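You operate a simulated robot arm through the tools that you are given. There is no shell and no other tool.

You run a simulated robot arm. Do the job below in one go: nothing can be reset, and whatever is moved stays where it is left.

## Task
Shut the yellow cover; stamp the ball in the green cup four strokes.
Fine: turn that cup under the foot; one run, the dial stays on 4, the ball stays in its cup; switch off at the end; leave the other balls.
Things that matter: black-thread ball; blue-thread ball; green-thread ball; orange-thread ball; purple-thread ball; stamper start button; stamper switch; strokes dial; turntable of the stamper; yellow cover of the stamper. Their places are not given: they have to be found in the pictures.

It is judged by the outcome, as a careful person would: the job done as asked, and still so three seconds after it is handed in. It fails if anything else is knocked over, pushed out of place, dropped, spilled or broken. A push-on lid holds only when it is set on centred and level and pressed home; a screw cap is set on level and turned clockwise until tight.

## Robot
A 6-joint arm with a two-finger parallel gripper, fixed in place. Base frame: the origin is at the foot of the arm, x ahead of it, y to its left, z up. Units: m, degrees, N and s.
With the tool pointing down near the work surface it reaches from about 0.2 to 0.62 m from the base axis. Its first joint turns from -115.0 to 115.0 degrees. Payload 3.43 kg.
The TCP is the grasp point between the finger pads, 0.034 m short of the fingertips. In the tool frame z runs along the fingers and y along their closing line. The gripper opens to 0.128 m. The fingers are 0.024 m wide and 0.012 m thick; the gripper's body (0.048 by 0.13 m) begins 0.096 m behind the TCP.
Orientation is that of the tool frame in the base frame, as a unit quaternion [w, x, y, z]. With the fingers straight down and closing along the base's y, the tool's x points along the base's -x, its y along +y and its z along -z.

## Interface
- The arm moves only by the tool play_rows. Its argument "series" is one flat list of numbers, 7 for each row, row after row: the turn, a rotation vector about the tool's x, y, z in degrees, then the shift along the tool's x, y, z in m, then the gripper command, from -1 (shut) to 1 (fully open), values between in proportion. In form: [wx, wy, wz, tx, ty, tz, fingers, wx, wy, wz, tx, ty, tz, fingers, ...]. A call has 1 to 20 rows; each row is the pose to reach, as a shift and turn from the pose commanded when the call began, along the tool's axes at that moment. Rows are played at 5 a second. More than 0.05 m and 8.6 degrees between two rows, or a gripper value outside its range, and nothing of the call is played. Where a pose cannot be reached the arm comes as near as it can. A force on the tool above 50 N (or 10 N above the force at the start of the call, whichever is more), or a blocked arm, ends the call early, and 0.2 s more pass. Each finger travels about 0.153 m/s and halts on what it meets, pressing with about 31 N; the grip force reading is that of the motor and also rises with nothing between the fingers. The clock runs only during rows and for 0.2 s after the last one: add rows that repeat a pose to give the fingers time. The reply holds the time, the measured pose of the TCP, the force on the tool along the base axes, the opening and the grip force, in the units named above and with some noise, with the torque about the TCP (base axes, N m) and any sound that the robot's microphone picked up.
- Cameras (640 x 400 px; columns grow to the right, rows downward): "scene" is fixed at [0.4001, 0.5061, 1.5527]; the picture's right is [-0.99, -0.17, 0.00], its down [-0.08, 0.49, -0.87] and it looks along [0.15, -0.85, -0.50] (base axes); focal length 321 px, centre (320, 200). "wrist" rides on the gripper at [0.076, -0.011, -0.16] in the tool frame; the picture's right is [0.15, 0.99, 0.00], its down [-0.88, 0.13, -0.46] and it looks along [-0.45, 0.07, 0.89] (tool axes); focal length 234 px, centre (320, 200).
- camera(camera): a new picture of that camera. The clock stands still meanwhile.
- lift_body(by): slides the trunk up (or, below 0, down) by that many m; the arm rides with it, the base frame stays. It gives what a move gives, with no picture.
- measure_at(camera, pixels): for up to 12 pixels [column, row] of the newest picture of that camera ("zoom" is the newest enlarged one), the place [x, y, z] in the base frame of the surface seen there, good to about 0.002 m, but the place of the scene camera against the robot may be out by one fixed shift of up to 0.025 m in any direction. The clock stands still meanwhile.
- inspect(camera, box): a new picture of the part [left, top, right, bottom] of that camera's present view, enlarged. The clock stands still meanwhile.
- hand_in(): hands the job in; it is judged then, once.

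Open the gripper and draw the arm clear of the work before you hand the job in, unless the task says otherwise.

The tools are called as name(argument=value, ...) on one line, values as JSON. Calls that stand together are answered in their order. play_rows: Moves the arm, as the interface text tells. Its arguments: {"type":"object","properties":{"series":{"type":"array","items":{"type":"number"}}},"required":["series"]} The other tools are called the same way: lift_body (by) slides the trunk up or down; camera (camera) takes a picture; measure_at (camera, pixels) gives the place of the surface under pixels of a picture; inspect (camera, box) takes an enlarged picture of a part of a camera's view; hand_in () hands the job in.

At the start:

```text
time: 0.0
ee_pos: [0.2234, -0.3011, 1.3177]
tcp_rot: [0.0, 0.0, 1.0, -0.001]
ft_force: [-1.1, 0.8, 0.3]
ft_torque: [0.02, -0.02, 0.01]
grip_width: 0.1278
gripper_force: 0.0
trunk travel left (down, up): [-0.9, 0.09]
```

scene: 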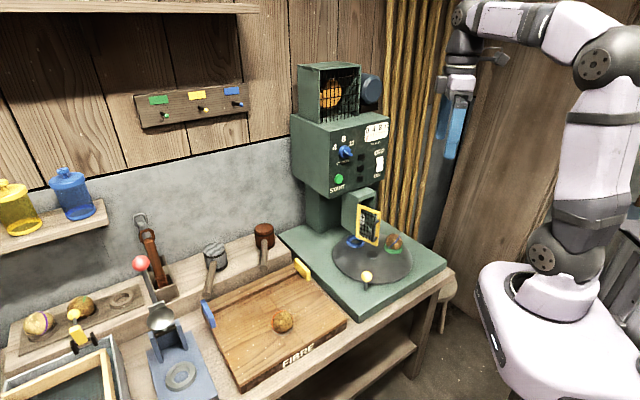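
wrist: 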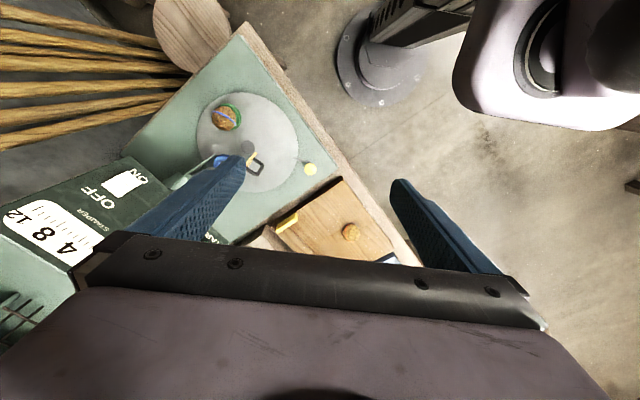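

The scene picture shows the green stamper around (345,170) with the dial near (345,152), start button near (339,179), turntable near (372,255). I enlarge these parts to see details.

inspect(camera="scene", box=[280, 100, 400, 200])

inspect(camera="scene", box=[310, 190, 440, 300])

inspect(camera="wrist", box=[0, 60, 340, 270])

```text
4.00 times, centred on (340, 150) of scene
```

zoom: 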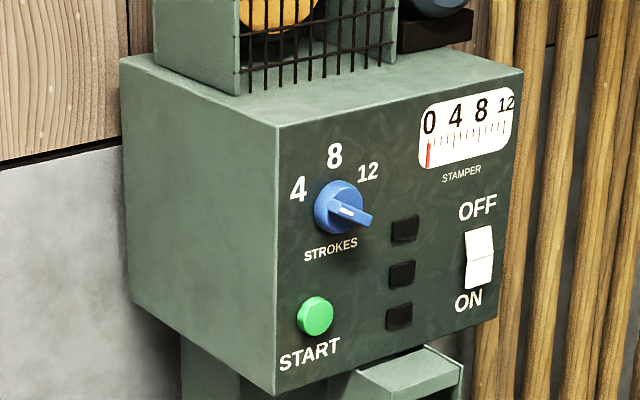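

```text
3.64 times, centred on (375, 245) of scene
```

zoom: 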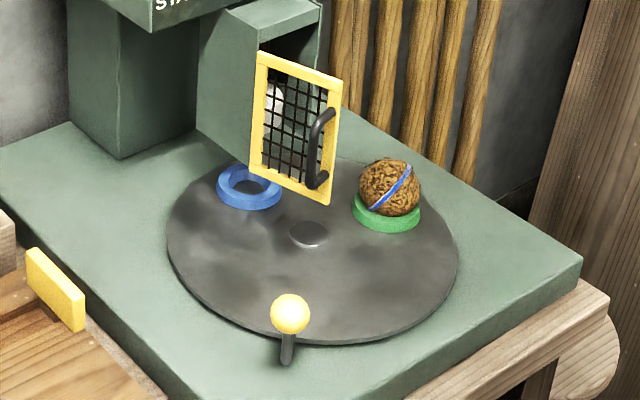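

```text
1.88 times, centred on (170, 165) of wrist
```

zoom: 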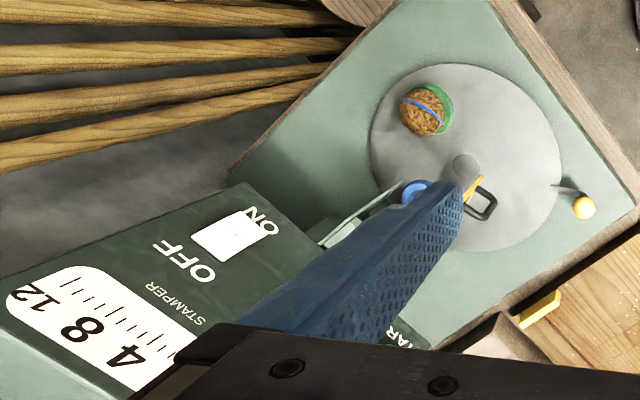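

The dial's pointer and the rocker state need better views; the green cup at about (394,252) holds a blue-thread ball, the blue cup at (353,243) is empty. I measure the main points in the scene picture.

measure_at(camera="scene", pixels=[[345, 153], [339, 179], [380, 160], [380, 170], [373, 255], [366, 277], [394, 243], [354, 242], [361, 240], [376, 132], [332, 197], [387, 178]])

measure_at(camera="wrist", pixels=[[228, 117], [310, 169], [248, 147], [257, 165], [122, 184], [60, 230], [245, 40], [338, 178], [219, 161], [296, 168], [197, 120], [130, 176]])

inspect(camera="scene", box=[325, 135, 365, 160])

inspect(camera="scene", box=[360, 145, 400, 185])

```text
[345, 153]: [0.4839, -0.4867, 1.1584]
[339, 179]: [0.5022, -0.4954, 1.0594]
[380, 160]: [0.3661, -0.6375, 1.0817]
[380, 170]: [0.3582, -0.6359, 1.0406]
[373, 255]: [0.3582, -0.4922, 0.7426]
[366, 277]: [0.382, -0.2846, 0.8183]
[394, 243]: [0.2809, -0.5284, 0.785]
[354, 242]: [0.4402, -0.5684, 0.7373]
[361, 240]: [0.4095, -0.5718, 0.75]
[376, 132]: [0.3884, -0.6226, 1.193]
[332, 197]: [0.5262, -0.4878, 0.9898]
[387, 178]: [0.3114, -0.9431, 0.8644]
```

```text
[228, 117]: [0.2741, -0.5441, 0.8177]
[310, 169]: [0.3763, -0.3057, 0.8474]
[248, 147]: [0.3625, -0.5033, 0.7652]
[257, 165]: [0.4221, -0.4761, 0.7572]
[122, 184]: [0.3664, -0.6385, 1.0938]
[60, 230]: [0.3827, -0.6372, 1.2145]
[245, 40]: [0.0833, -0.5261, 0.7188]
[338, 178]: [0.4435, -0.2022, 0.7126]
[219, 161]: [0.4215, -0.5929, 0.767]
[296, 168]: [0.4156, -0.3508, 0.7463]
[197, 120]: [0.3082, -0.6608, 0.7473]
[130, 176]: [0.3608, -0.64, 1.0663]
```

```text
16.00 times, centred on (345, 148) of scene
```

zoom: 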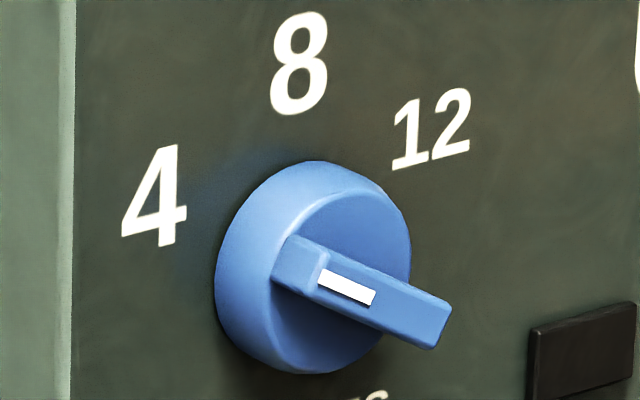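

```text
10.00 times, centred on (380, 165) of scene
```

zoom: 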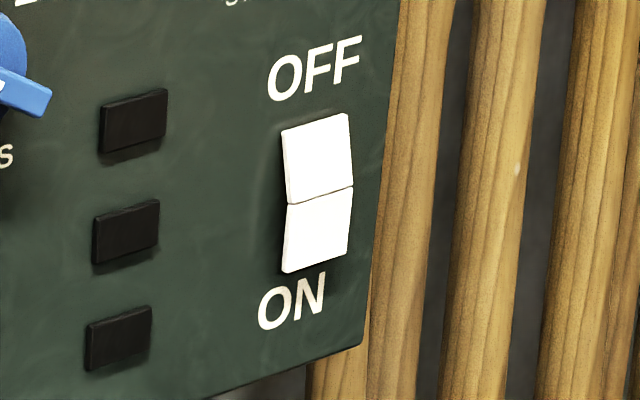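

The dial's white mark lies at the 4 end, and the rocker's top half (OFF) is pressed in; so dial is at 4 and the power is off. I measure the cover, housing and turntable rim more closely in an enlarged scene view.

inspect(camera="scene", box=[330, 180, 420, 260])

```text
5.00 times, centred on (375, 220) of scene
```

zoom: 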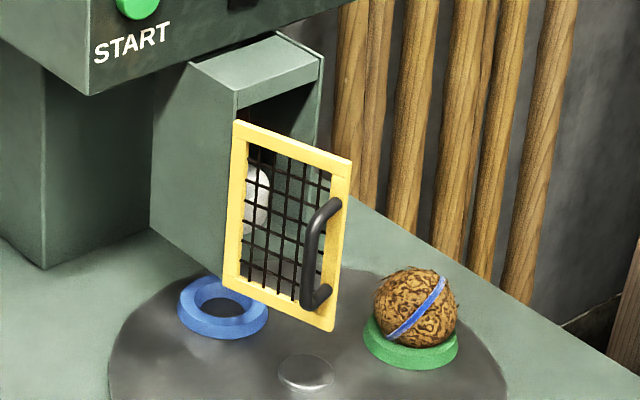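

The cover hangs on its left edge at the housing mouth and its free edge with the black handle points outward. I measure its corners and handle.

measure_at(camera="zoom", pixels=[[239, 128], [344, 165], [329, 322], [229, 280], [312, 250], [334, 203], [312, 302], [254, 190], [238, 100], [318, 75], [311, 150], [210, 75]])

measure_at(camera="zoom", pixels=[[260, 220], [305, 372], [180, 318], [268, 325], [222, 325], [365, 350], [458, 355], [410, 366], [410, 310], [480, 320], [150, 215], [290, 275]])

```text
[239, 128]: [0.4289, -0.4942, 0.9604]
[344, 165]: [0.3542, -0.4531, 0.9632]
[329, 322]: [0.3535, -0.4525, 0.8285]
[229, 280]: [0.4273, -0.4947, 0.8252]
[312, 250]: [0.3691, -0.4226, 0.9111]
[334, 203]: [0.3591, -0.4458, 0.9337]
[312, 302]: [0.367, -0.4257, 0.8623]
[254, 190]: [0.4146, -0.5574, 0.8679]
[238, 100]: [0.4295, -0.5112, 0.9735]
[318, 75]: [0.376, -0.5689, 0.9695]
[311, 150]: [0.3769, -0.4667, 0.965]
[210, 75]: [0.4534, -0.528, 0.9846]
```

```text
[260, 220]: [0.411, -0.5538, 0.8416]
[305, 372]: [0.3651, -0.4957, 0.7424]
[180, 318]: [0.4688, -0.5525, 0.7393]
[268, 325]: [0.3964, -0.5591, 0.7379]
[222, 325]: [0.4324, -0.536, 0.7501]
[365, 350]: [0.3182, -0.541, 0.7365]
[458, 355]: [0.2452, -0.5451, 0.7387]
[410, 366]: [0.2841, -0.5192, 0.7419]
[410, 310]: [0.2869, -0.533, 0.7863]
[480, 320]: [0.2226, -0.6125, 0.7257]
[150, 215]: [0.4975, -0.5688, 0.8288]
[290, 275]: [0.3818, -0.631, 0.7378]
```

The scene measurements versus wrist ones differ by about (-0.006,-0.02,+0.025), so I will rely on the wrist camera. I first yaw the tool 45° so that it faces the stamper panel (normal about (-0.71,0.70)), staying high.

play_rows(series=[0, 0, 7.5, 0, 0, 0, 0, 0, 0, 15, 0, 0, 0, -0.5, 0, 0, 22.5, 0, 0, 0, -1, 0, 0, 30, 0, 0, 0, -1, 0, 0, 37.5, 0, 0, 0, -1, 0, 0, 45, 0, 0, 0, -1, 0, 0, 45, 0, 0, 0, -1])

camera(camera="wrist")

```text
time: 1.6
ee_pos: [0.2242, -0.3008, 1.3188]
tcp_rot: [0.0, 0.383, 0.924, -0.001]
ft_force: [0.0, -0.4, -0.2]
ft_torque: [0.0, -0.02, -0.01]
grip_width: 0.0001
gripper_force: 31.1
trunk travel left (down, up): [-0.9, 0.09]
```

```text
taken
```

wrist: 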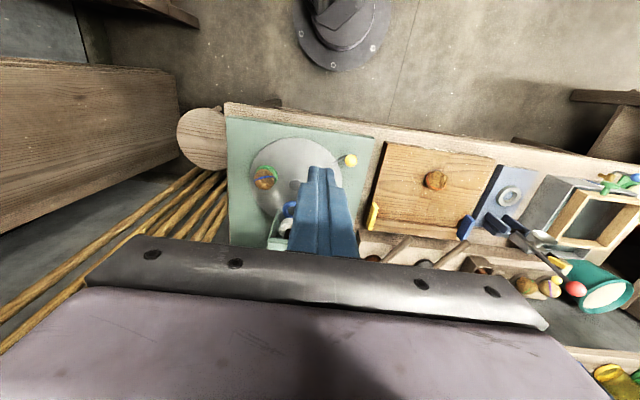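

The yaw worked; the turntable now lies ahead at (300,180). I next pitch the tool outward by 45° about its y axis so the camera faces the panel and the foot housing.

play_rows(series=[0, -7.5, 0, 0, 0, 0, -1, 0, -15, 0, 0, 0, 0, -1, 0, -22.5, 0, 0, 0, 0, -1, 0, -30, 0, 0, 0, 0, -1, 0, -37.5, 0, 0, 0, 0, -1, 0, -45, 0, 0, 0, 0, -1, 0, -45, 0, 0, 0, 0, -1])

camera(camera="wrist")

```text
time: 3.2
ee_pos: [0.2364, -0.3677, 1.3163]
tcp_rot: [0.354, 0.354, 0.853, -0.146]
ft_force: [0.1, -0.6, -0.6]
ft_torque: [-0.01, -0.01, -0.01]
grip_width: 0.0
gripper_force: 30.7
out of reach, approached as far as the arm can: row 4, 5, 6, 7
trunk travel left (down, up): [-0.9, 0.09]
```

```text
taken
```

wrist: 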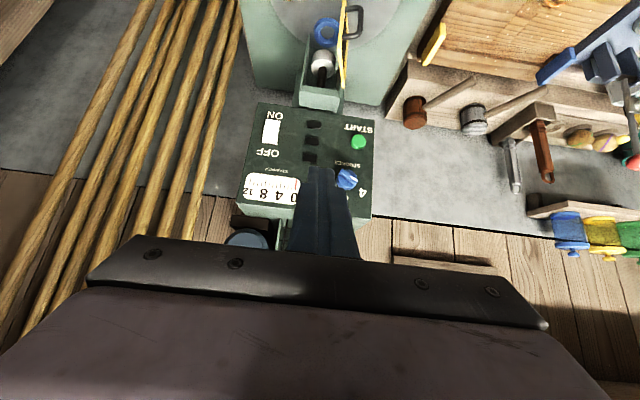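

Now the panel shows upside down: START at (358,142), the rocker at (271,132), the foot at (322,65), the blue cup at (325,32). I zoom in on these to measure.

inspect(camera="wrist", box=[230, 0, 390, 100])

inspect(camera="wrist", box=[230, 90, 390, 190])

measure_at(camera="wrist", pixels=[[358, 142], [271, 140], [271, 124], [347, 180], [322, 60], [325, 20], [326, 42], [316, 30], [337, 30], [344, 20], [340, 90], [305, 90]])

```text
4.00 times, centred on (310, 50) of wrist
```

zoom: 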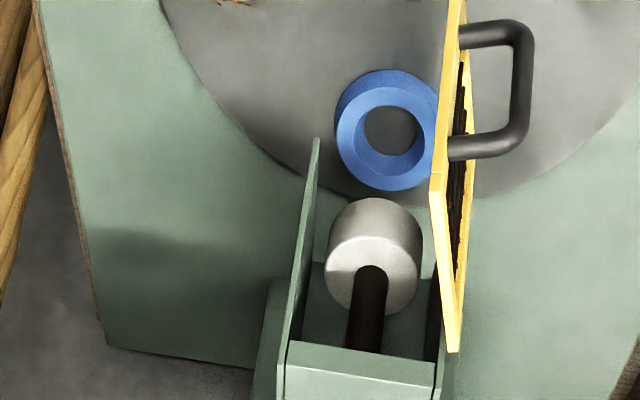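

```text
4.00 times, centred on (310, 140) of wrist
```

zoom: 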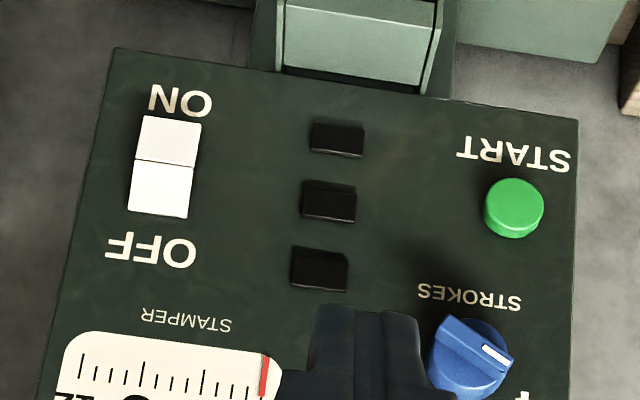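

```text
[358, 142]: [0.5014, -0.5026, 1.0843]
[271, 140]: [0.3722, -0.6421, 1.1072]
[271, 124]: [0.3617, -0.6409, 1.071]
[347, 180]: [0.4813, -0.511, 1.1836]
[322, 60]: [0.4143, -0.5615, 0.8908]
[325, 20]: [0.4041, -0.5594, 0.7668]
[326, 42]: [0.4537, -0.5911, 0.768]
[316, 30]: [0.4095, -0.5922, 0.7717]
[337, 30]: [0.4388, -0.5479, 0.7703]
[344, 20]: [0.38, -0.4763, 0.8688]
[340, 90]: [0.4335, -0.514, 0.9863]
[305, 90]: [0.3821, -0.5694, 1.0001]
```

The dial mark points to 4 and the green foot line-up is visible: the foot at zoom (372,268), blue cup just before it. I check where the arm's own base sits relative to the table before sliding the trunk down.

camera(camera="scene")

measure_at(camera="wrist", pixels=[[312, 68], [334, 68], [325, 78], [323, 60], [323, 52], [314, 60], [332, 55], [310, 38], [304, 80], [342, 86], [345, 62], [341, 45]])

```text
taken
```

scene: 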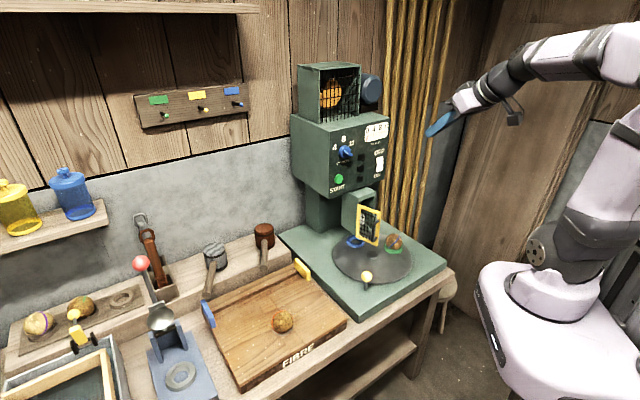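

```text
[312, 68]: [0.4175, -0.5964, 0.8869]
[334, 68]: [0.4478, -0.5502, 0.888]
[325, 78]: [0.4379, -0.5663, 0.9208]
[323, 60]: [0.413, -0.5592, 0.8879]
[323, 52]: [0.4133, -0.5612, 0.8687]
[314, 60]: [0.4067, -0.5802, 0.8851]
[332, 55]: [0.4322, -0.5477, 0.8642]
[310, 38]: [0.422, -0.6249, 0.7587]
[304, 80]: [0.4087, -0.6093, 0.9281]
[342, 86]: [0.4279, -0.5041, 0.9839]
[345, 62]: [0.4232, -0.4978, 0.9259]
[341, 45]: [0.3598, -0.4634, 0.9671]
```

The foot cylinder centre is near (0.435,-0.572). I check clearance of the white trunk box (around (490,290)) from the table in this scene picture before lowering.

measure_at(camera="scene", pixels=[[490, 285], [510, 360], [560, 290], [600, 330], [555, 250], [447, 272], [400, 310], [540, 330], [366, 277], [364, 289], [365, 284], [373, 255]])

inspect(camera="scene", box=[330, 240, 420, 310])

```text
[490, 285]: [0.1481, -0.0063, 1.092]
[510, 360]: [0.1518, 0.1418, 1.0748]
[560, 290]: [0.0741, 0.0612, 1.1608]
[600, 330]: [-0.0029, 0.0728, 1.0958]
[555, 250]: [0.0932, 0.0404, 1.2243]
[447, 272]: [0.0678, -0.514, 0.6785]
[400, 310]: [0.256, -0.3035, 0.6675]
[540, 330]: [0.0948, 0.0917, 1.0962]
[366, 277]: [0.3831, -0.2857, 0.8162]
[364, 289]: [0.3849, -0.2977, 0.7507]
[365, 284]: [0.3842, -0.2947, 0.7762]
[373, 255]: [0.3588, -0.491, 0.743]
```

```text
5.71 times, centred on (375, 275) of scene
```

zoom: 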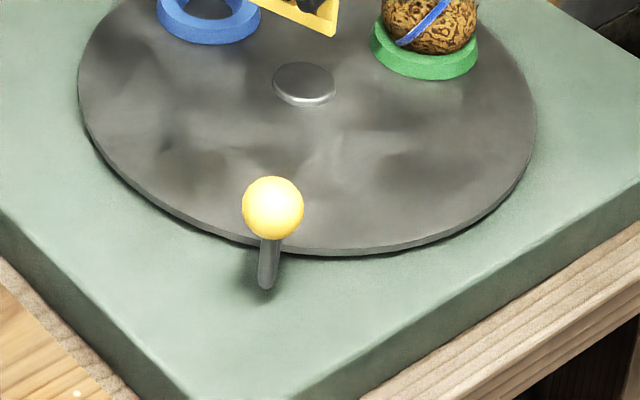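

The peg with the yellow knob stands vertically just outside the disc rim, and the trunk box is well clear (about 0.2 m) of the table. I lower the trunk 0.25 m to bring the camera nearer the turntable, at a place with nothing beneath the tool.

lift_body(by=-0.25)

camera(camera="wrist")

```text
time: 5.8
ee_pos: [0.2357, -0.3664, 1.0664]
tcp_rot: [0.354, 0.353, 0.854, -0.145]
ft_force: [-0.8, 0.3, -0.5]
ft_torque: [0.02, -0.02, 0.0]
grip_width: 0.0
gripper_force: 30.6
trunk travel left (down, up): [-0.65, 0.34]
```

```text
taken
```

wrist: 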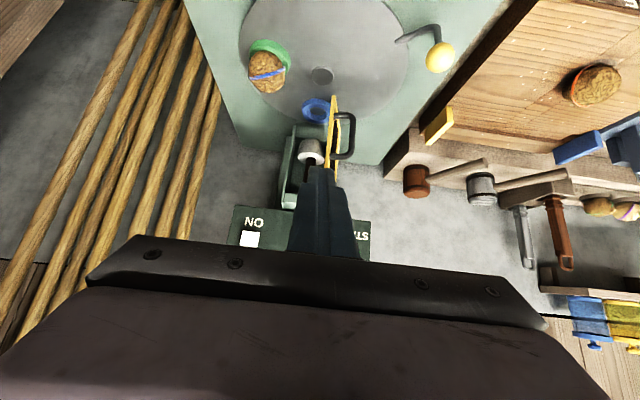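

Now the turntable, hub at (322,76), green cup at (268,58), knob at (440,57) with its arm, the cover and foot are all in view. I measure them.

inspect(camera="wrist", box=[220, 0, 476, 160])

measure_at(camera="zoom", pixels=[[255, 190], [548, 142], [540, 75], [460, 95], [120, 180], [85, 115], [160, 115], [118, 100], [90, 200], [100, 140], [240, 250], [240, 300]])

```text
2.50 times, centred on (348, 80) of wrist
```

zoom: 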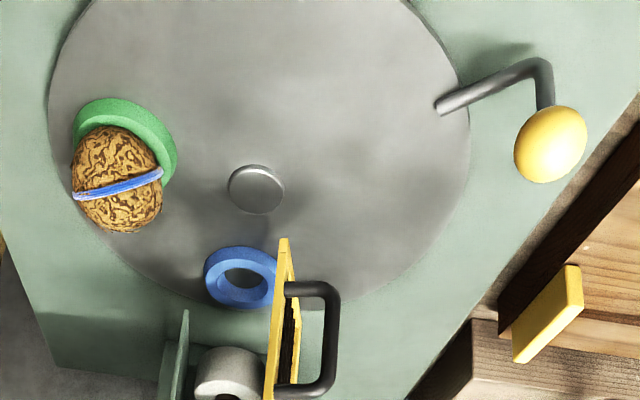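

```text
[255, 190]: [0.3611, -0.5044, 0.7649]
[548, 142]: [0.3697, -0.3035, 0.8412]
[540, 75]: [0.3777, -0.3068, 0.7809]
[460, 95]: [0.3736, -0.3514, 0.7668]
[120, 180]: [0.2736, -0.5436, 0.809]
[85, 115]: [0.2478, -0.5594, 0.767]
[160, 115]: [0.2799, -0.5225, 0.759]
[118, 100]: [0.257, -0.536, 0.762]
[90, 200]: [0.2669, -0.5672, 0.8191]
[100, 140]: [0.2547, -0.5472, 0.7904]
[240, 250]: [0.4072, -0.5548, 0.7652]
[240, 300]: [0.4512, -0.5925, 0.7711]
```

The hub is at about (0.361,-0.504), the knob centre near (0.3815,-0.306,0.828). I zoom in on the green cup to fit its centre.

inspect(camera="wrist", box=[236, 30, 300, 100])

inspect(camera="wrist", box=[290, 60, 360, 170])

```text
5.71 times, centred on (268, 65) of wrist
```

zoom: 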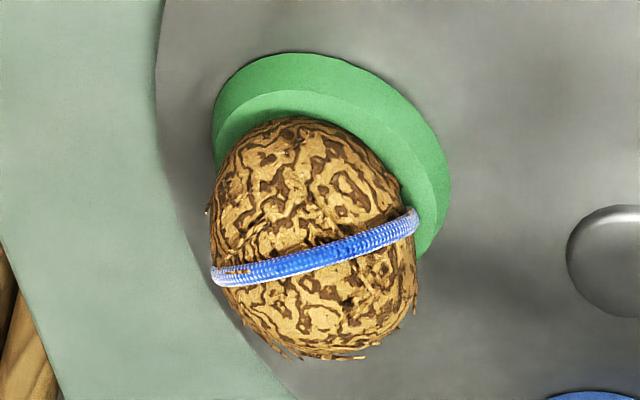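

```text
3.64 times, centred on (325, 115) of wrist
```

zoom: 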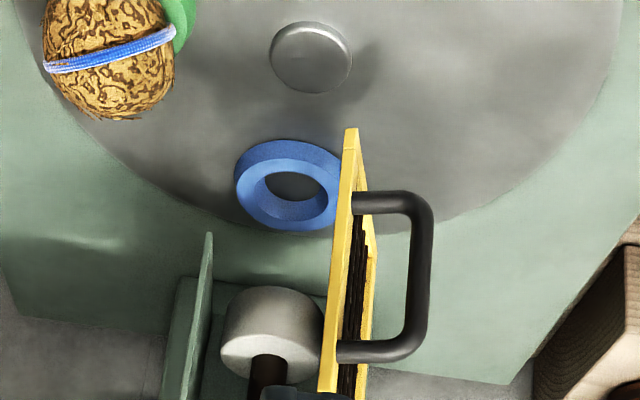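

I measure outlines of hub, blue cup and foot in this zoom.

measure_at(camera="zoom", pixels=[[275, 52], [347, 60], [310, 26], [310, 86], [242, 185], [275, 143], [315, 150], [295, 228], [268, 200], [325, 195], [290, 172], [300, 215]])

measure_at(camera="zoom", pixels=[[225, 340], [270, 290], [318, 330], [270, 340], [268, 365], [245, 300], [300, 300], [235, 365], [350, 140], [355, 200], [415, 210], [350, 350]])

```text
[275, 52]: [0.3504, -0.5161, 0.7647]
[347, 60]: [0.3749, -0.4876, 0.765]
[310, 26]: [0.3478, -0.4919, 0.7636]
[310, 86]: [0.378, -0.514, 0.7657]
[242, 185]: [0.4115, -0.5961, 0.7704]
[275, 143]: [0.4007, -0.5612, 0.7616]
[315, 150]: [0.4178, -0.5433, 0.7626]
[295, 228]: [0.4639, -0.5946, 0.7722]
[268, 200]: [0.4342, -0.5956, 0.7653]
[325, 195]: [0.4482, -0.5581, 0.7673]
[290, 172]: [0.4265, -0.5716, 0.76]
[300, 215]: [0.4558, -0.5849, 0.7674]
```

```text
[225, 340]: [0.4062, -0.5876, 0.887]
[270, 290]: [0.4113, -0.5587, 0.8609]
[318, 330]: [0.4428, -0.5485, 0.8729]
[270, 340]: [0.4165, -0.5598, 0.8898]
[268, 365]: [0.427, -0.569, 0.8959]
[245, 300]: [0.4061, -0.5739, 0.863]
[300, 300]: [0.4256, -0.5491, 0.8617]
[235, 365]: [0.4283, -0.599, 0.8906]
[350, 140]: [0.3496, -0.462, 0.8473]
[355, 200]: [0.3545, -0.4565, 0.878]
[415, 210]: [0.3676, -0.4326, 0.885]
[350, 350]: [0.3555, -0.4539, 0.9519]
```

The foot axis fits to (0.435,-0.578) with 0.030 radius, hub (0.363,-0.5025), blue cup (0.437,-0.578), i.e. blue is now under the foot. I now measure the green cup and ball in a new zoom.

inspect(camera="wrist", box=[236, 30, 300, 100])

measure_at(camera="zoom", pixels=[[216, 120], [250, 68], [310, 58], [380, 85], [430, 135], [447, 190], [430, 240], [310, 240], [240, 190], [390, 190], [310, 130], [320, 340]])

measure_at(camera="zoom", pixels=[[250, 102], [300, 95], [350, 108], [400, 150], [422, 200], [220, 150], [400, 300], [230, 290], [360, 160], [280, 160], [280, 300], [350, 300]])

```text
5.71 times, centred on (268, 65) of wrist
```

zoom: 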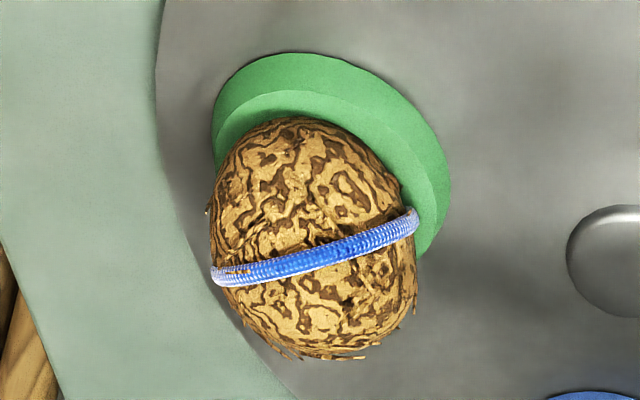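

```text
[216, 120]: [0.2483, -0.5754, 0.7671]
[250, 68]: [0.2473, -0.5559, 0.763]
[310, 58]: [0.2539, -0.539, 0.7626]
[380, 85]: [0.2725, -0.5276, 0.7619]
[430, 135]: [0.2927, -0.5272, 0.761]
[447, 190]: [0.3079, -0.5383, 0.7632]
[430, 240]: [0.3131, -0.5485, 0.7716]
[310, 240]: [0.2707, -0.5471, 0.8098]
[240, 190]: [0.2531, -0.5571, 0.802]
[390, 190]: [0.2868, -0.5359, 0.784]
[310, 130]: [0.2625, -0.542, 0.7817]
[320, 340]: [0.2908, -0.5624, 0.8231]
```

```text
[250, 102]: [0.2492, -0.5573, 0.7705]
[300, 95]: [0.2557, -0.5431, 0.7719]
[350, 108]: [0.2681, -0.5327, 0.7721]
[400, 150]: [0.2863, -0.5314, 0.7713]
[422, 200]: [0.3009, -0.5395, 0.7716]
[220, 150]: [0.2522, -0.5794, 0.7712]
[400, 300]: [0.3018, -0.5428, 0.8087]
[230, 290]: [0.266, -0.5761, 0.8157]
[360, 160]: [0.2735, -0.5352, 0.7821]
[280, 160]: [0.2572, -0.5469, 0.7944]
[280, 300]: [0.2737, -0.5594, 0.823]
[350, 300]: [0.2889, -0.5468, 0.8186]
```

Fits: green cup centre (0.280,-0.561), hub (0.363,-0.5025), foot (0.435,-0.578): the green cup must turn about +98° (counter-clockwise from above). The ball top (0.824) clears the cover bottom (0.847). I first pitch the tool back to vertical at this height.

play_rows(series=[0, 7.5, 0, 0, 0, 0, -1, 0, 15, 0, 0, 0, 0, -1, 0, 22.5, 0, 0, 0, 0, -1, 0, 30, 0, 0, 0, 0, -0.8, 0, 37.5, 0, 0, 0, 0, -0.5, 0, 45, 0, 0, 0, 0, 0, 0, 45, 0, 0, 0, 0, 0])

camera(camera="wrist")

```text
time: 7.4
ee_pos: [0.236, -0.3671, 1.0658]
tcp_rot: [-0.001, 0.382, 0.924, 0.0]
ft_force: [0.1, 0.6, -0.5]
ft_torque: [0.0, 0.03, 0.03]
grip_width: 0.0641
gripper_force: 0.0
trunk travel left (down, up): [-0.65, 0.34]
```

```text
taken
```

wrist: 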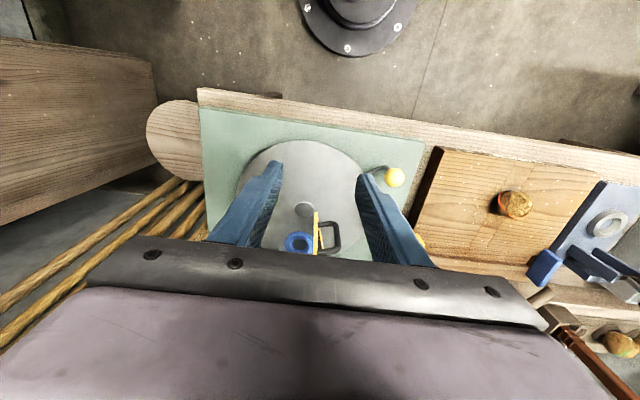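

The tool is vertical at (0.236,-0.367,1.066). I move over the knob (0.3815,-0.306) and go down to z≈0.926, fingers 0.064 apart, to check alignment.

play_rows(series=[0, 0, 0, -0.015, 0.0365, 0, 0, 0, 0, 0, -0.03, 0.073, 0, 0, 0, 0, 0, -0.045, 0.1095, 0, 0, 0, 0, 0, -0.0597, 0.146, 0, 0, 0, 0, 0, -0.0597, 0.146, 0.035, 0, 0, 0, 0, -0.0597, 0.146, 0.07, 0, 0, 0, 0, -0.0597, 0.146, 0.105, 0, 0, 0, 0, -0.0597, 0.146, 0.14, 0, 0, 0, 0, -0.0597, 0.146, 0.14, 0])

camera(camera="wrist")

```text
time: 9.4
ee_pos: [0.3819, -0.305, 0.9271]
tcp_rot: [0.0, 0.383, 0.924, 0.0]
ft_force: [-0.4, -0.2, 0.2]
ft_torque: [-0.03, 0.02, 0.02]
grip_width: 0.0641
gripper_force: 0.0
trunk travel left (down, up): [-0.65, 0.34]
```

```text
taken
```

wrist: 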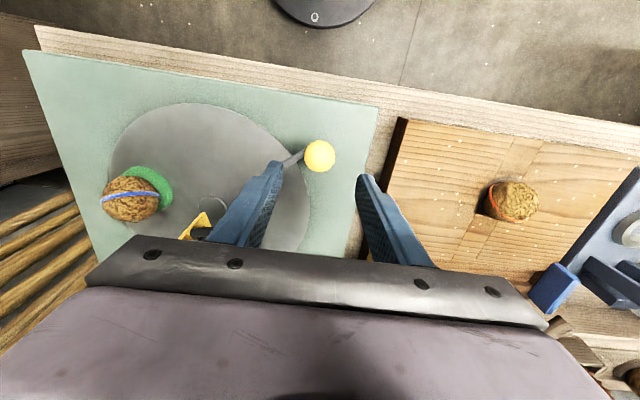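

The knob shows at (319,156) between the fingertips. I measure it from this pose for its exact centre, along with the hub and ball.

measure_at(camera="wrist", pixels=[[319, 156], [306, 156], [333, 156], [319, 143], [319, 168], [300, 157], [290, 160], [211, 204], [130, 198], [150, 172], [305, 200], [112, 150]])

inspect(camera="wrist", box=[250, 110, 410, 210])

```text
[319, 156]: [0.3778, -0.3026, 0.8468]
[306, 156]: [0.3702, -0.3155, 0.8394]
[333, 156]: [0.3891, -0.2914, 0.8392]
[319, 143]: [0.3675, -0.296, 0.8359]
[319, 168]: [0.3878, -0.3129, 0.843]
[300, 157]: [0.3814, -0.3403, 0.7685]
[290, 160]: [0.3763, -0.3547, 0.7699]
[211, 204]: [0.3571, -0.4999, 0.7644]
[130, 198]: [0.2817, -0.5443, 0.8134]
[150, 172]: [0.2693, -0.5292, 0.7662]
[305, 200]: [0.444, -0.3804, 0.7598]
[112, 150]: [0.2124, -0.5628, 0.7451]
```

```text
4.00 times, centred on (330, 160) of wrist
```

zoom: 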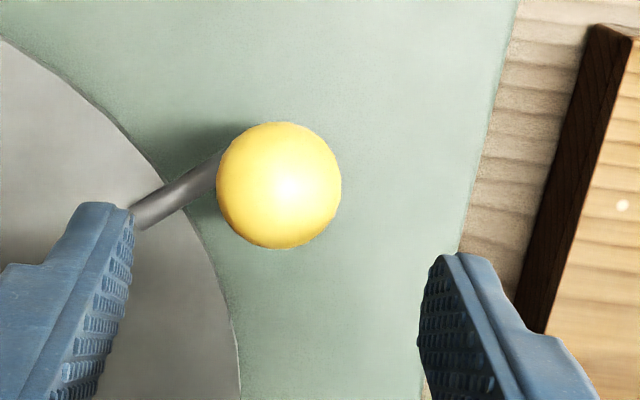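

Knob centre refits to (0.3815,-0.3055,0.8305), radius about 0.017, right under the TCP. I go down to z≈0.836 with the fingers open and then close to 0.040 as a loose cage.

play_rows(series=[0, 0, 0, 0, 0, 0.03, 0, 0, 0, 0, 0, 0, 0.06, 0, 0, 0, 0, 0, 0, 0.08, 0, 0, 0, 0, 0, 0, 0.091, 0, 0, 0, 0, 0, 0, 0.091, -0.2, 0, 0, 0, 0, 0, 0.091, -0.38, 0, 0, 0, 0, 0, 0.091, -0.38])

inspect(camera="wrist", box=[220, 90, 420, 240])

```text
time: 11.0
ee_pos: [0.3826, -0.3064, 0.8348]
tcp_rot: [-0.002, 0.382, 0.924, 0.001]
ft_force: [-0.5, 0.4, -0.4]
ft_torque: [0.0, 0.02, -0.03]
grip_width: 0.0397
gripper_force: 0.0
trunk travel left (down, up): [-0.65, 0.34]
```

```text
2.67 times, centred on (320, 165) of wrist
```

zoom: 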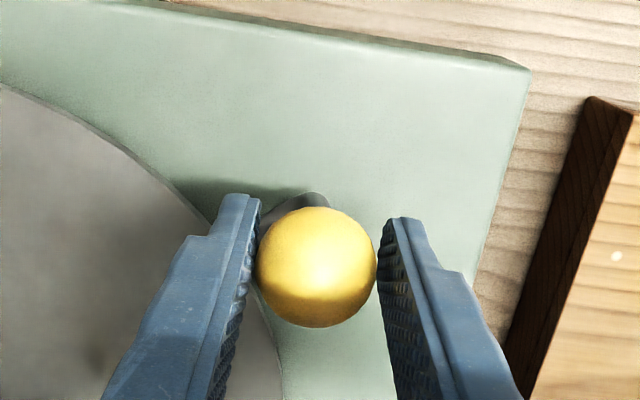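

The knob sits caged between the pads. I move along the arc slowly by the first 9° to test that the turntable follows.

play_rows(series=[0, 0, 0, 0.00525, -0.00449, 0, -0.38, 0, 0, 0, 0.01283, -0.01158, 0, -0.38, 0, 0, 0, 0.02231, -0.02162, 0, -0.38, 0, 0, 0, 0.02231, -0.02162, 0, -0.38])

camera(camera="wrist")

```text
time: 12.0
ee_pos: [0.3505, -0.3075, 0.8354]
tcp_rot: [0.0, 0.382, 0.924, 0.0]
ft_force: [0.4, 0.1, -0.4]
ft_torque: [-0.01, 0.0, -0.02]
grip_width: 0.0399
gripper_force: 0.8
trunk travel left (down, up): [-0.65, 0.34]
```

```text
taken
```

wrist: 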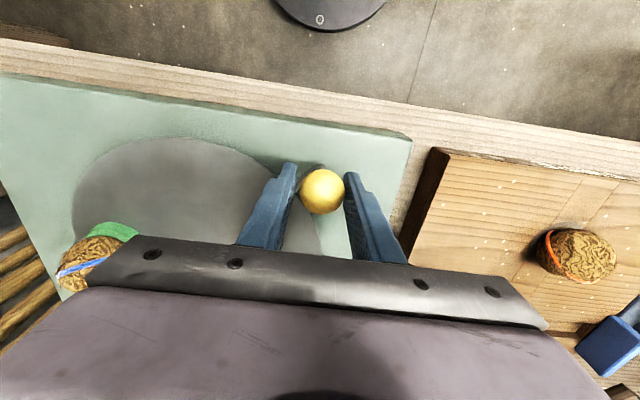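

The turntable follows with almost no force and the ball stays seated at (90,260). I go on along the arc to 60°.

play_rows(series=[0, 0, 0, 0.00448, -0.00527, 0, -0.38, 0, 0, 0, 0.01086, -0.01345, 0, -0.38, 0, 0, 0, 0.01866, -0.02485, 0, -0.38, 0, 0, 0, 0.02565, -0.03677, 0, -0.38, 0, 0, 0, 0.0318, -0.04915, 0, -0.38, 0, 0, 0, 0.03707, -0.06192, 0, -0.38, 0, 0, 0, 0.04143, -0.07504, 0, -0.38, 0, 0, 0, 0.04487, -0.08843, 0, -0.38, 0, 0, 0, 0.04737, -0.10201, 0, -0.38, 0, 0, 0, 0.04891, -0.11575, 0, -0.38, 0, 0, 0, 0.04948, -0.12956, 0, -0.38, 0, 0, 0, 0.04909, -0.14337, 0, -0.38, 0, 0, 0, 0.04774, -0.15713, 0, -0.38, 0, 0, 0, 0.04671, -0.16396, 0, -0.38, 0, 0, 0, 0.04671, -0.16396, 0, -0.38])

camera(camera="wrist")

camera(camera="scene")

```text
time: 15.2
ee_pos: [0.2004, -0.389, 0.8338]
tcp_rot: [0.0, 0.383, 0.924, -0.001]
ft_force: [-0.4, -0.3, -0.4]
ft_torque: [-0.04, 0.02, 0.04]
grip_width: 0.0397
gripper_force: 0.4
trunk travel left (down, up): [-0.65, 0.34]
```

```text
taken
```

wrist: 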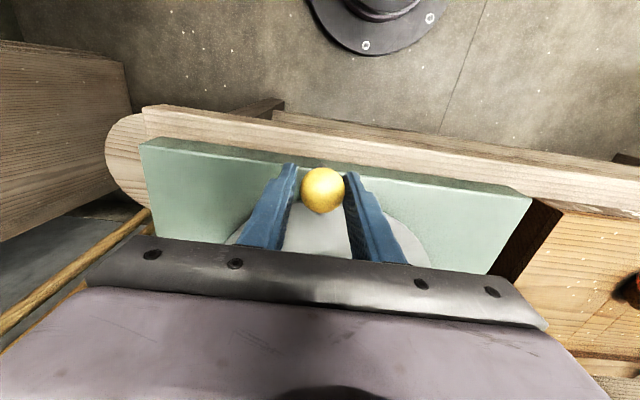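

```text
taken
```

scene: 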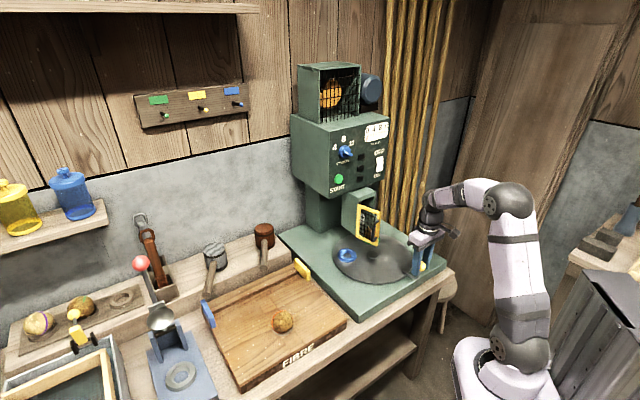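

The blue cup has moved to (347,256) in the scene view and forces remain near zero. I continue the arc to about 97.5°.

play_rows(series=[0, 0, 0, -0.00277, -0.01353, 0, -0.38, 0, 0, 0, -0.00649, -0.02685, 0, -0.38, 0, 0, 0, -0.01113, -0.03986, 0, -0.38, 0, 0, 0, -0.01667, -0.05253, 0, -0.38, 0, 0, 0, -0.02306, -0.06477, 0, -0.38, 0, 0, 0, -0.03031, -0.07655, 0, -0.38, 0, 0, 0, -0.03835, -0.08778, 0, -0.38, 0, 0, 0, -0.04489, -0.09584, 0, -0.38, 0, 0, 0, -0.05183, -0.10352, 0, -0.38, 0, 0, 0, -0.05668, -0.10845, 0, -0.38, 0, 0, 0, -0.06045, -0.11202, 0, -0.38, 0, 0, 0, -0.06045, -0.11202, 0, -0.38])

camera(camera="wrist")

inspect(camera="scene", box=[310, 180, 450, 290])

```text
time: 17.8
ee_pos: [0.1649, -0.5109, 0.836]
tcp_rot: [-0.001, 0.382, 0.924, 0.001]
ft_force: [1.0, 0.2, 0.6]
ft_torque: [0.03, 0.01, -0.01]
grip_width: 0.0399
gripper_force: 0.1
trunk travel left (down, up): [-0.65, 0.34]
```

```text
taken
```

wrist: 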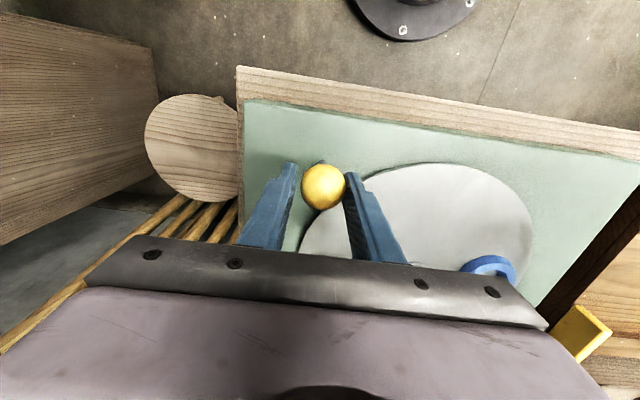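

```text
3.64 times, centred on (380, 235) of scene
```

zoom: 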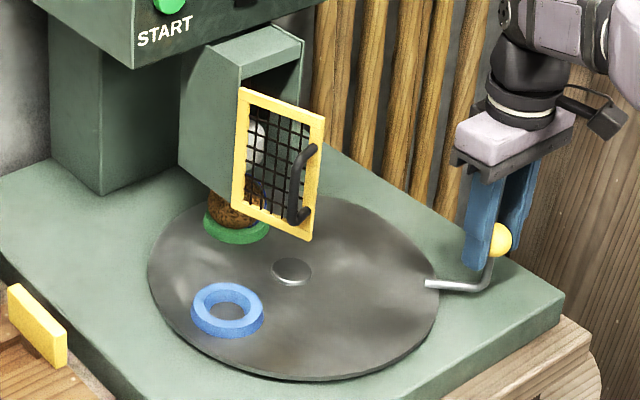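

The green cup with its ball is now under the housing, at zoom (237,225). I open the fingers, lift off and return to the viewing place to measure its alignment with the foot.

play_rows(series=[0, 0, 0, 0, 0, 0, -0.2, 0, 0, 0, 0, 0, 0, 0, 0, 0, 0, 0, 0, -0.03, 0, 0, 0, 0, 0, 0, -0.07, 0, 0, 0, 0, 0, 0, -0.115, 0, 0, 0, 0, 0, 0, -0.16, 0, 0, 0, 0, 0, 0, -0.2, 0, 0, 0, 0, 0, 0, -0.23, 0, 0, 0, 0, 0.013, 0.038, -0.23, -0.3, 0, 0, 0, 0.026, 0.076, -0.23, -0.6, 0, 0, 0, 0.039, 0.114, -0.23, -1, 0, 0, 0, 0.0516, 0.152, -0.23, -1, 0, 0, 0, 0.0516, 0.152, -0.23, -1])

play_rows(series=[0, -7.5, 0, 0, 0, 0, -1, 0, -15, 0, 0, 0, 0, -1, 0, -22.5, 0, 0, 0, 0, -1, 0, -30, 0, 0, 0, 0, -1, 0, -37.5, 0, 0, 0, 0, -1, 0, -45, 0, 0, 0, 0, -1, 0, -45, 0, 0, 0, 0, -1])

camera(camera="wrist")

```text
time: 20.6
ee_pos: [0.2366, -0.3642, 1.0644]
tcp_rot: [-0.001, 0.383, 0.924, 0.0]
ft_force: [0.3, -0.6, 0.4]
ft_torque: [-0.03, 0.0, -0.01]
grip_width: 0.0
gripper_force: 31.2
out of reach, approached as far as the arm can: row 7, 8
trunk travel left (down, up): [-0.65, 0.34]
```

```text
time: 22.2
ee_pos: [0.2363, -0.3674, 1.0663]
tcp_rot: [0.354, 0.353, 0.854, -0.146]
ft_force: [-0.3, -0.2, 0.7]
ft_torque: [-0.02, -0.03, 0.02]
grip_width: 0.0
gripper_force: 30.9
trunk travel left (down, up): [-0.65, 0.34]
```

```text
taken
```

wrist: 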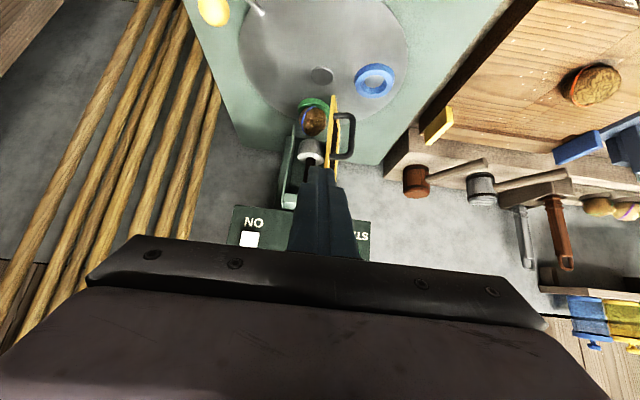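

Back at the viewing pose, the green cup with the ball is at (313,112) and the knob at (213,10). I zoom in to fit the cup.

inspect(camera="wrist", box=[285, 80, 350, 160])

measure_at(camera="zoom", pixels=[[213, 130], [235, 110], [270, 95], [300, 95], [330, 105], [345, 125], [265, 200], [300, 200], [260, 310], [300, 300], [350, 330], [225, 330]])

```text
5.00 times, centred on (318, 120) of wrist
```

zoom: 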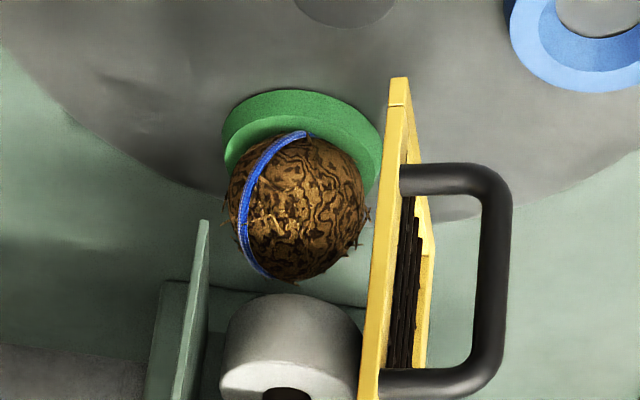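

```text
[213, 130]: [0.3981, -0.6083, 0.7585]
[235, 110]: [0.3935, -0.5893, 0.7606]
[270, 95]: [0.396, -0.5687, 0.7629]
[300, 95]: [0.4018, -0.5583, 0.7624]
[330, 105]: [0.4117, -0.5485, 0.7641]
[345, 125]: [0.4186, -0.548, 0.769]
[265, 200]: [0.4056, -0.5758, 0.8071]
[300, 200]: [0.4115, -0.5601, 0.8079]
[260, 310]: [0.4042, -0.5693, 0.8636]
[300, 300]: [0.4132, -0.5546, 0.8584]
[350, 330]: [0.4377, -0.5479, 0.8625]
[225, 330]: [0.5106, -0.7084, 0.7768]
```

The green cup centre fits to (0.4285,-0.579), about 3–4° short of the foot (0.435,-0.578), matching the 3.3 px left offset relative to where the blue cup was. I measure the knob to regrip it for a fine correction.

inspect(camera="wrist", box=[190, 0, 290, 60])

measure_at(camera="zoom", pixels=[[145, 70], [60, 70], [145, 20], [145, 130], [220, 70], [400, 20], [440, 60], [470, 90], [300, 200], [100, 110], [190, 110], [100, 30]])

```text
6.40 times, centred on (240, 30) of wrist
```

zoom: 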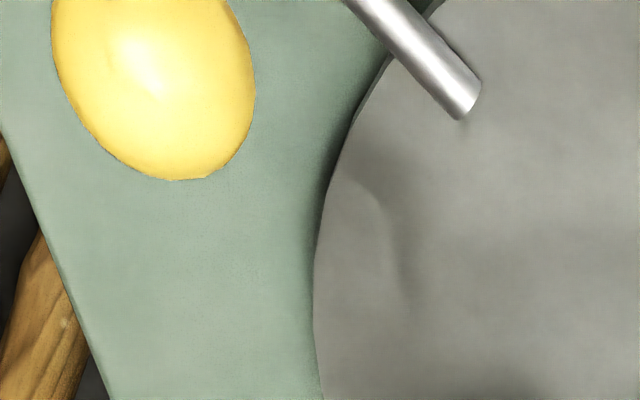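

```text
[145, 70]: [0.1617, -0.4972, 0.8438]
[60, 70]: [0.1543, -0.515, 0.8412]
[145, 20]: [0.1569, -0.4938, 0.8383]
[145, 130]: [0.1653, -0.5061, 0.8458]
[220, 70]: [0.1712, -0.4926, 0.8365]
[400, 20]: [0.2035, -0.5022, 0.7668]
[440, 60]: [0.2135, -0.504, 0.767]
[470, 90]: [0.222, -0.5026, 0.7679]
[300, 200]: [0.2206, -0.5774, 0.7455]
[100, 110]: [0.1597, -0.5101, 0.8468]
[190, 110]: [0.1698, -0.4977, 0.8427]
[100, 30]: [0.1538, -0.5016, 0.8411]
```

The knob centre is now at about (0.163,-0.505), i.e. angle 180.5°, and it must go on to about 184°. I pitch the tool back to vertical, then go over the knob and down with fingers open.

play_rows(series=[0, 7.5, 0, 0, 0, 0, -1, 0, 15, 0, 0, 0, 0, -1, 0, 22.5, 0, 0, 0, 0, -1, 0, 30, 0, 0, 0, 0, -0.8, 0, 37.5, 0, 0, 0, 0, -0.5, 0, 45, 0, 0, 0, 0, 0, 0, 45, 0, 0, 0, 0, 0])

play_rows(series=[0, 0, 0, 0, 0, 0.04, 0, 0, 0, 0, 0, 0, 0.08, 0, 0, 0, 0, 0, 0, 0.12, 0, 0, 0, 0, -0.012, -0.0373, 0.12, 0, 0, 0, 0, -0.024, -0.0746, 0.12, 0, 0, 0, 0, -0.036, -0.1119, 0.12, 0, 0, 0, 0, -0.0474, -0.1492, 0.12, 0, 0, 0, 0, -0.0474, -0.1492, 0.12, 0])

camera(camera="wrist")

```text
time: 23.8
ee_pos: [0.2351, -0.3667, 1.0648]
tcp_rot: [-0.001, 0.382, 0.924, 0.0]
ft_force: [0.8, -0.2, -0.5]
ft_torque: [0.0, -0.04, -0.01]
grip_width: 0.064
gripper_force: 0.0
trunk travel left (down, up): [-0.65, 0.34]
```

```text
time: 25.6
ee_pos: [0.1635, -0.5044, 0.9461]
tcp_rot: [0.0, 0.383, 0.924, 0.0]
ft_force: [0.1, 0.2, 0.2]
ft_torque: [-0.01, 0.01, 0.01]
grip_width: 0.0638
gripper_force: 0.1
trunk travel left (down, up): [-0.65, 0.34]
```

```text
taken
```

wrist: 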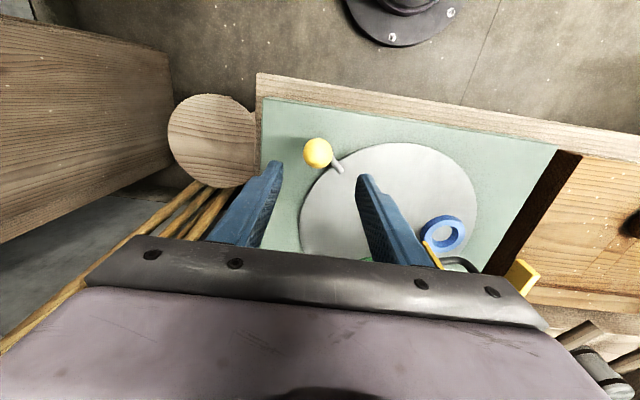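

The knob is at (318,153) below the TCP; I measure it and the blue cup from here for the turntable angle.

measure_at(camera="wrist", pixels=[[318, 153], [306, 153], [330, 153], [318, 142], [318, 164], [336, 166], [341, 171], [422, 230], [464, 232], [442, 215], [444, 250], [330, 230]])

play_rows(series=[0, 0, 0, 0, 0, 0.04, 0, 0, 0, 0, 0, 0, 0.08, 0, 0, 0, 0, 0, 0, 0.1, 0, 0, 0, 0, 0, 0, 0.11, 0, 0, 0, 0, 0, 0, 0.11, -0.2, 0, 0, 0, 0, 0, 0.11, -0.45, 0, 0, 0, 0, 0, 0.11, -0.45])

```text
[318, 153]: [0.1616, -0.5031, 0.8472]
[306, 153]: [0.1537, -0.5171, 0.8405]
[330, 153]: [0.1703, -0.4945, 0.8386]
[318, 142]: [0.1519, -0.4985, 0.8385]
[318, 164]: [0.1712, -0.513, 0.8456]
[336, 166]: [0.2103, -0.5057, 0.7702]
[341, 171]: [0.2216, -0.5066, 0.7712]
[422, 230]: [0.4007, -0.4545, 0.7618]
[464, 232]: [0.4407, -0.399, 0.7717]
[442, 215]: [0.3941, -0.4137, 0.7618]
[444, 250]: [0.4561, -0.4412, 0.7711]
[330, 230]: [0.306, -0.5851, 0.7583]
```

```text
time: 27.2
ee_pos: [0.1636, -0.5043, 0.8364]
tcp_rot: [-0.001, 0.383, 0.924, 0.001]
ft_force: [-1.6, -0.1, -1.0]
ft_torque: [-0.03, 0.03, 0.0]
grip_width: 0.0359
gripper_force: 0.0
trunk travel left (down, up): [-0.65, 0.34]
```

The fingers now just hold the knob (0.0359 wide). I turn it a further 3.5° along the arc.

play_rows(series=[0, 0, 0, -0.003, -0.0027, 0, -0.45, 0, 0, 0, -0.006, -0.0054, 0, -0.45, 0, 0, 0, -0.0089, -0.0082, 0, -0.45, 0, 0, 0, -0.0089, -0.0082, 0, -0.45, 0, 0, 0, -0.0089, -0.0082, 0, -0.2, 0, 0, 0, -0.0089, -0.0082, 0, 0, 0, 0, 0, -0.0089, -0.0082, 0, 0])

play_rows(series=[0, 0, 0, 0, 0, -0.03, 0, 0, 0, 0, 0, 0, -0.07, 0, 0, 0, 0, 0, 0, -0.11, 0, 0, 0, 0, 0.0141, 0.0393, -0.13, 0, 0, 0, 0, 0.0282, 0.0787, -0.15, 0, 0, 0, 0, 0.0423, 0.118, -0.17, -0.4, 0, 0, 0, 0.0563, 0.1574, -0.2, -0.8, 0, 0, 0, 0.0563, 0.1574, -0.23, -1, 0, 0, 0, 0.0563, 0.1574, -0.23, -1])

play_rows(series=[0, -7.5, 0, 0, 0, 0, -1, 0, -15, 0, 0, 0, 0, -1, 0, -22.5, 0, 0, 0, 0, -1, 0, -30, 0, 0, 0, 0, -1, 0, -37.5, 0, 0, 0, 0, -1, 0, -45, 0, 0, 0, 0, -1, 0, -45, 0, 0, 0, 0, -1])

camera(camera="wrist")

inspect(camera="wrist", box=[285, 80, 350, 160])

```text
time: 28.8
ee_pos: [0.1636, -0.5172, 0.8347]
tcp_rot: [0.0, 0.383, 0.924, 0.0]
ft_force: [0.6, -0.5, -0.8]
ft_torque: [0.03, -0.02, -0.01]
grip_width: 0.0638
gripper_force: 0.1
trunk travel left (down, up): [-0.65, 0.34]
```

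```text
refused: row 7 steps farther than a row can; nothing moved
```

```text
time: 30.4
ee_pos: [0.1627, -0.5182, 0.8334]
tcp_rot: [0.352, 0.354, 0.854, -0.147]
ft_force: [-12.8, -1.2, -6.4]
ft_torque: [0.31, 0.79, 0.13]
grip_width: 0.0357
gripper_force: 45.3
trunk travel left (down, up): [-0.65, 0.34]
```

```text
taken
```

wrist: 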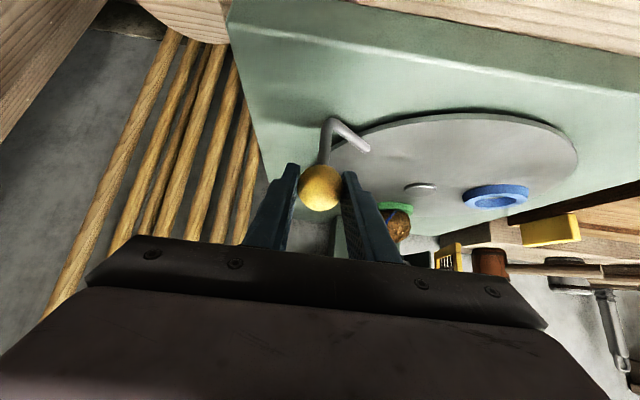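

```text
5.00 times, centred on (318, 120) of wrist
```

zoom: 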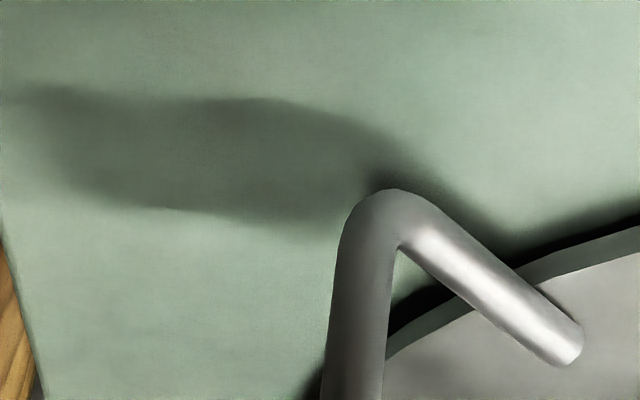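

The middle call was refused for a too-long step, so the pitch took place while still at the knob and the fingers closed on it (0.0357, about 14 N). I open the fingers gently first, then pitch back to vertical in place.

play_rows(series=[0, 0, 0, 0, 0, 0, -0.3, 0, 0, 0, 0, 0, 0, 0, 0, 0, 0, 0, 0, 0, 0])

```text
time: 31.2
ee_pos: [0.1641, -0.5181, 0.8358]
tcp_rot: [0.353, 0.353, 0.854, -0.145]
ft_force: [0.6, -0.7, 0.0]
ft_torque: [0.01, 0.01, -0.02]
grip_width: 0.0638
gripper_force: 0.1
trunk travel left (down, up): [-0.65, 0.34]
```

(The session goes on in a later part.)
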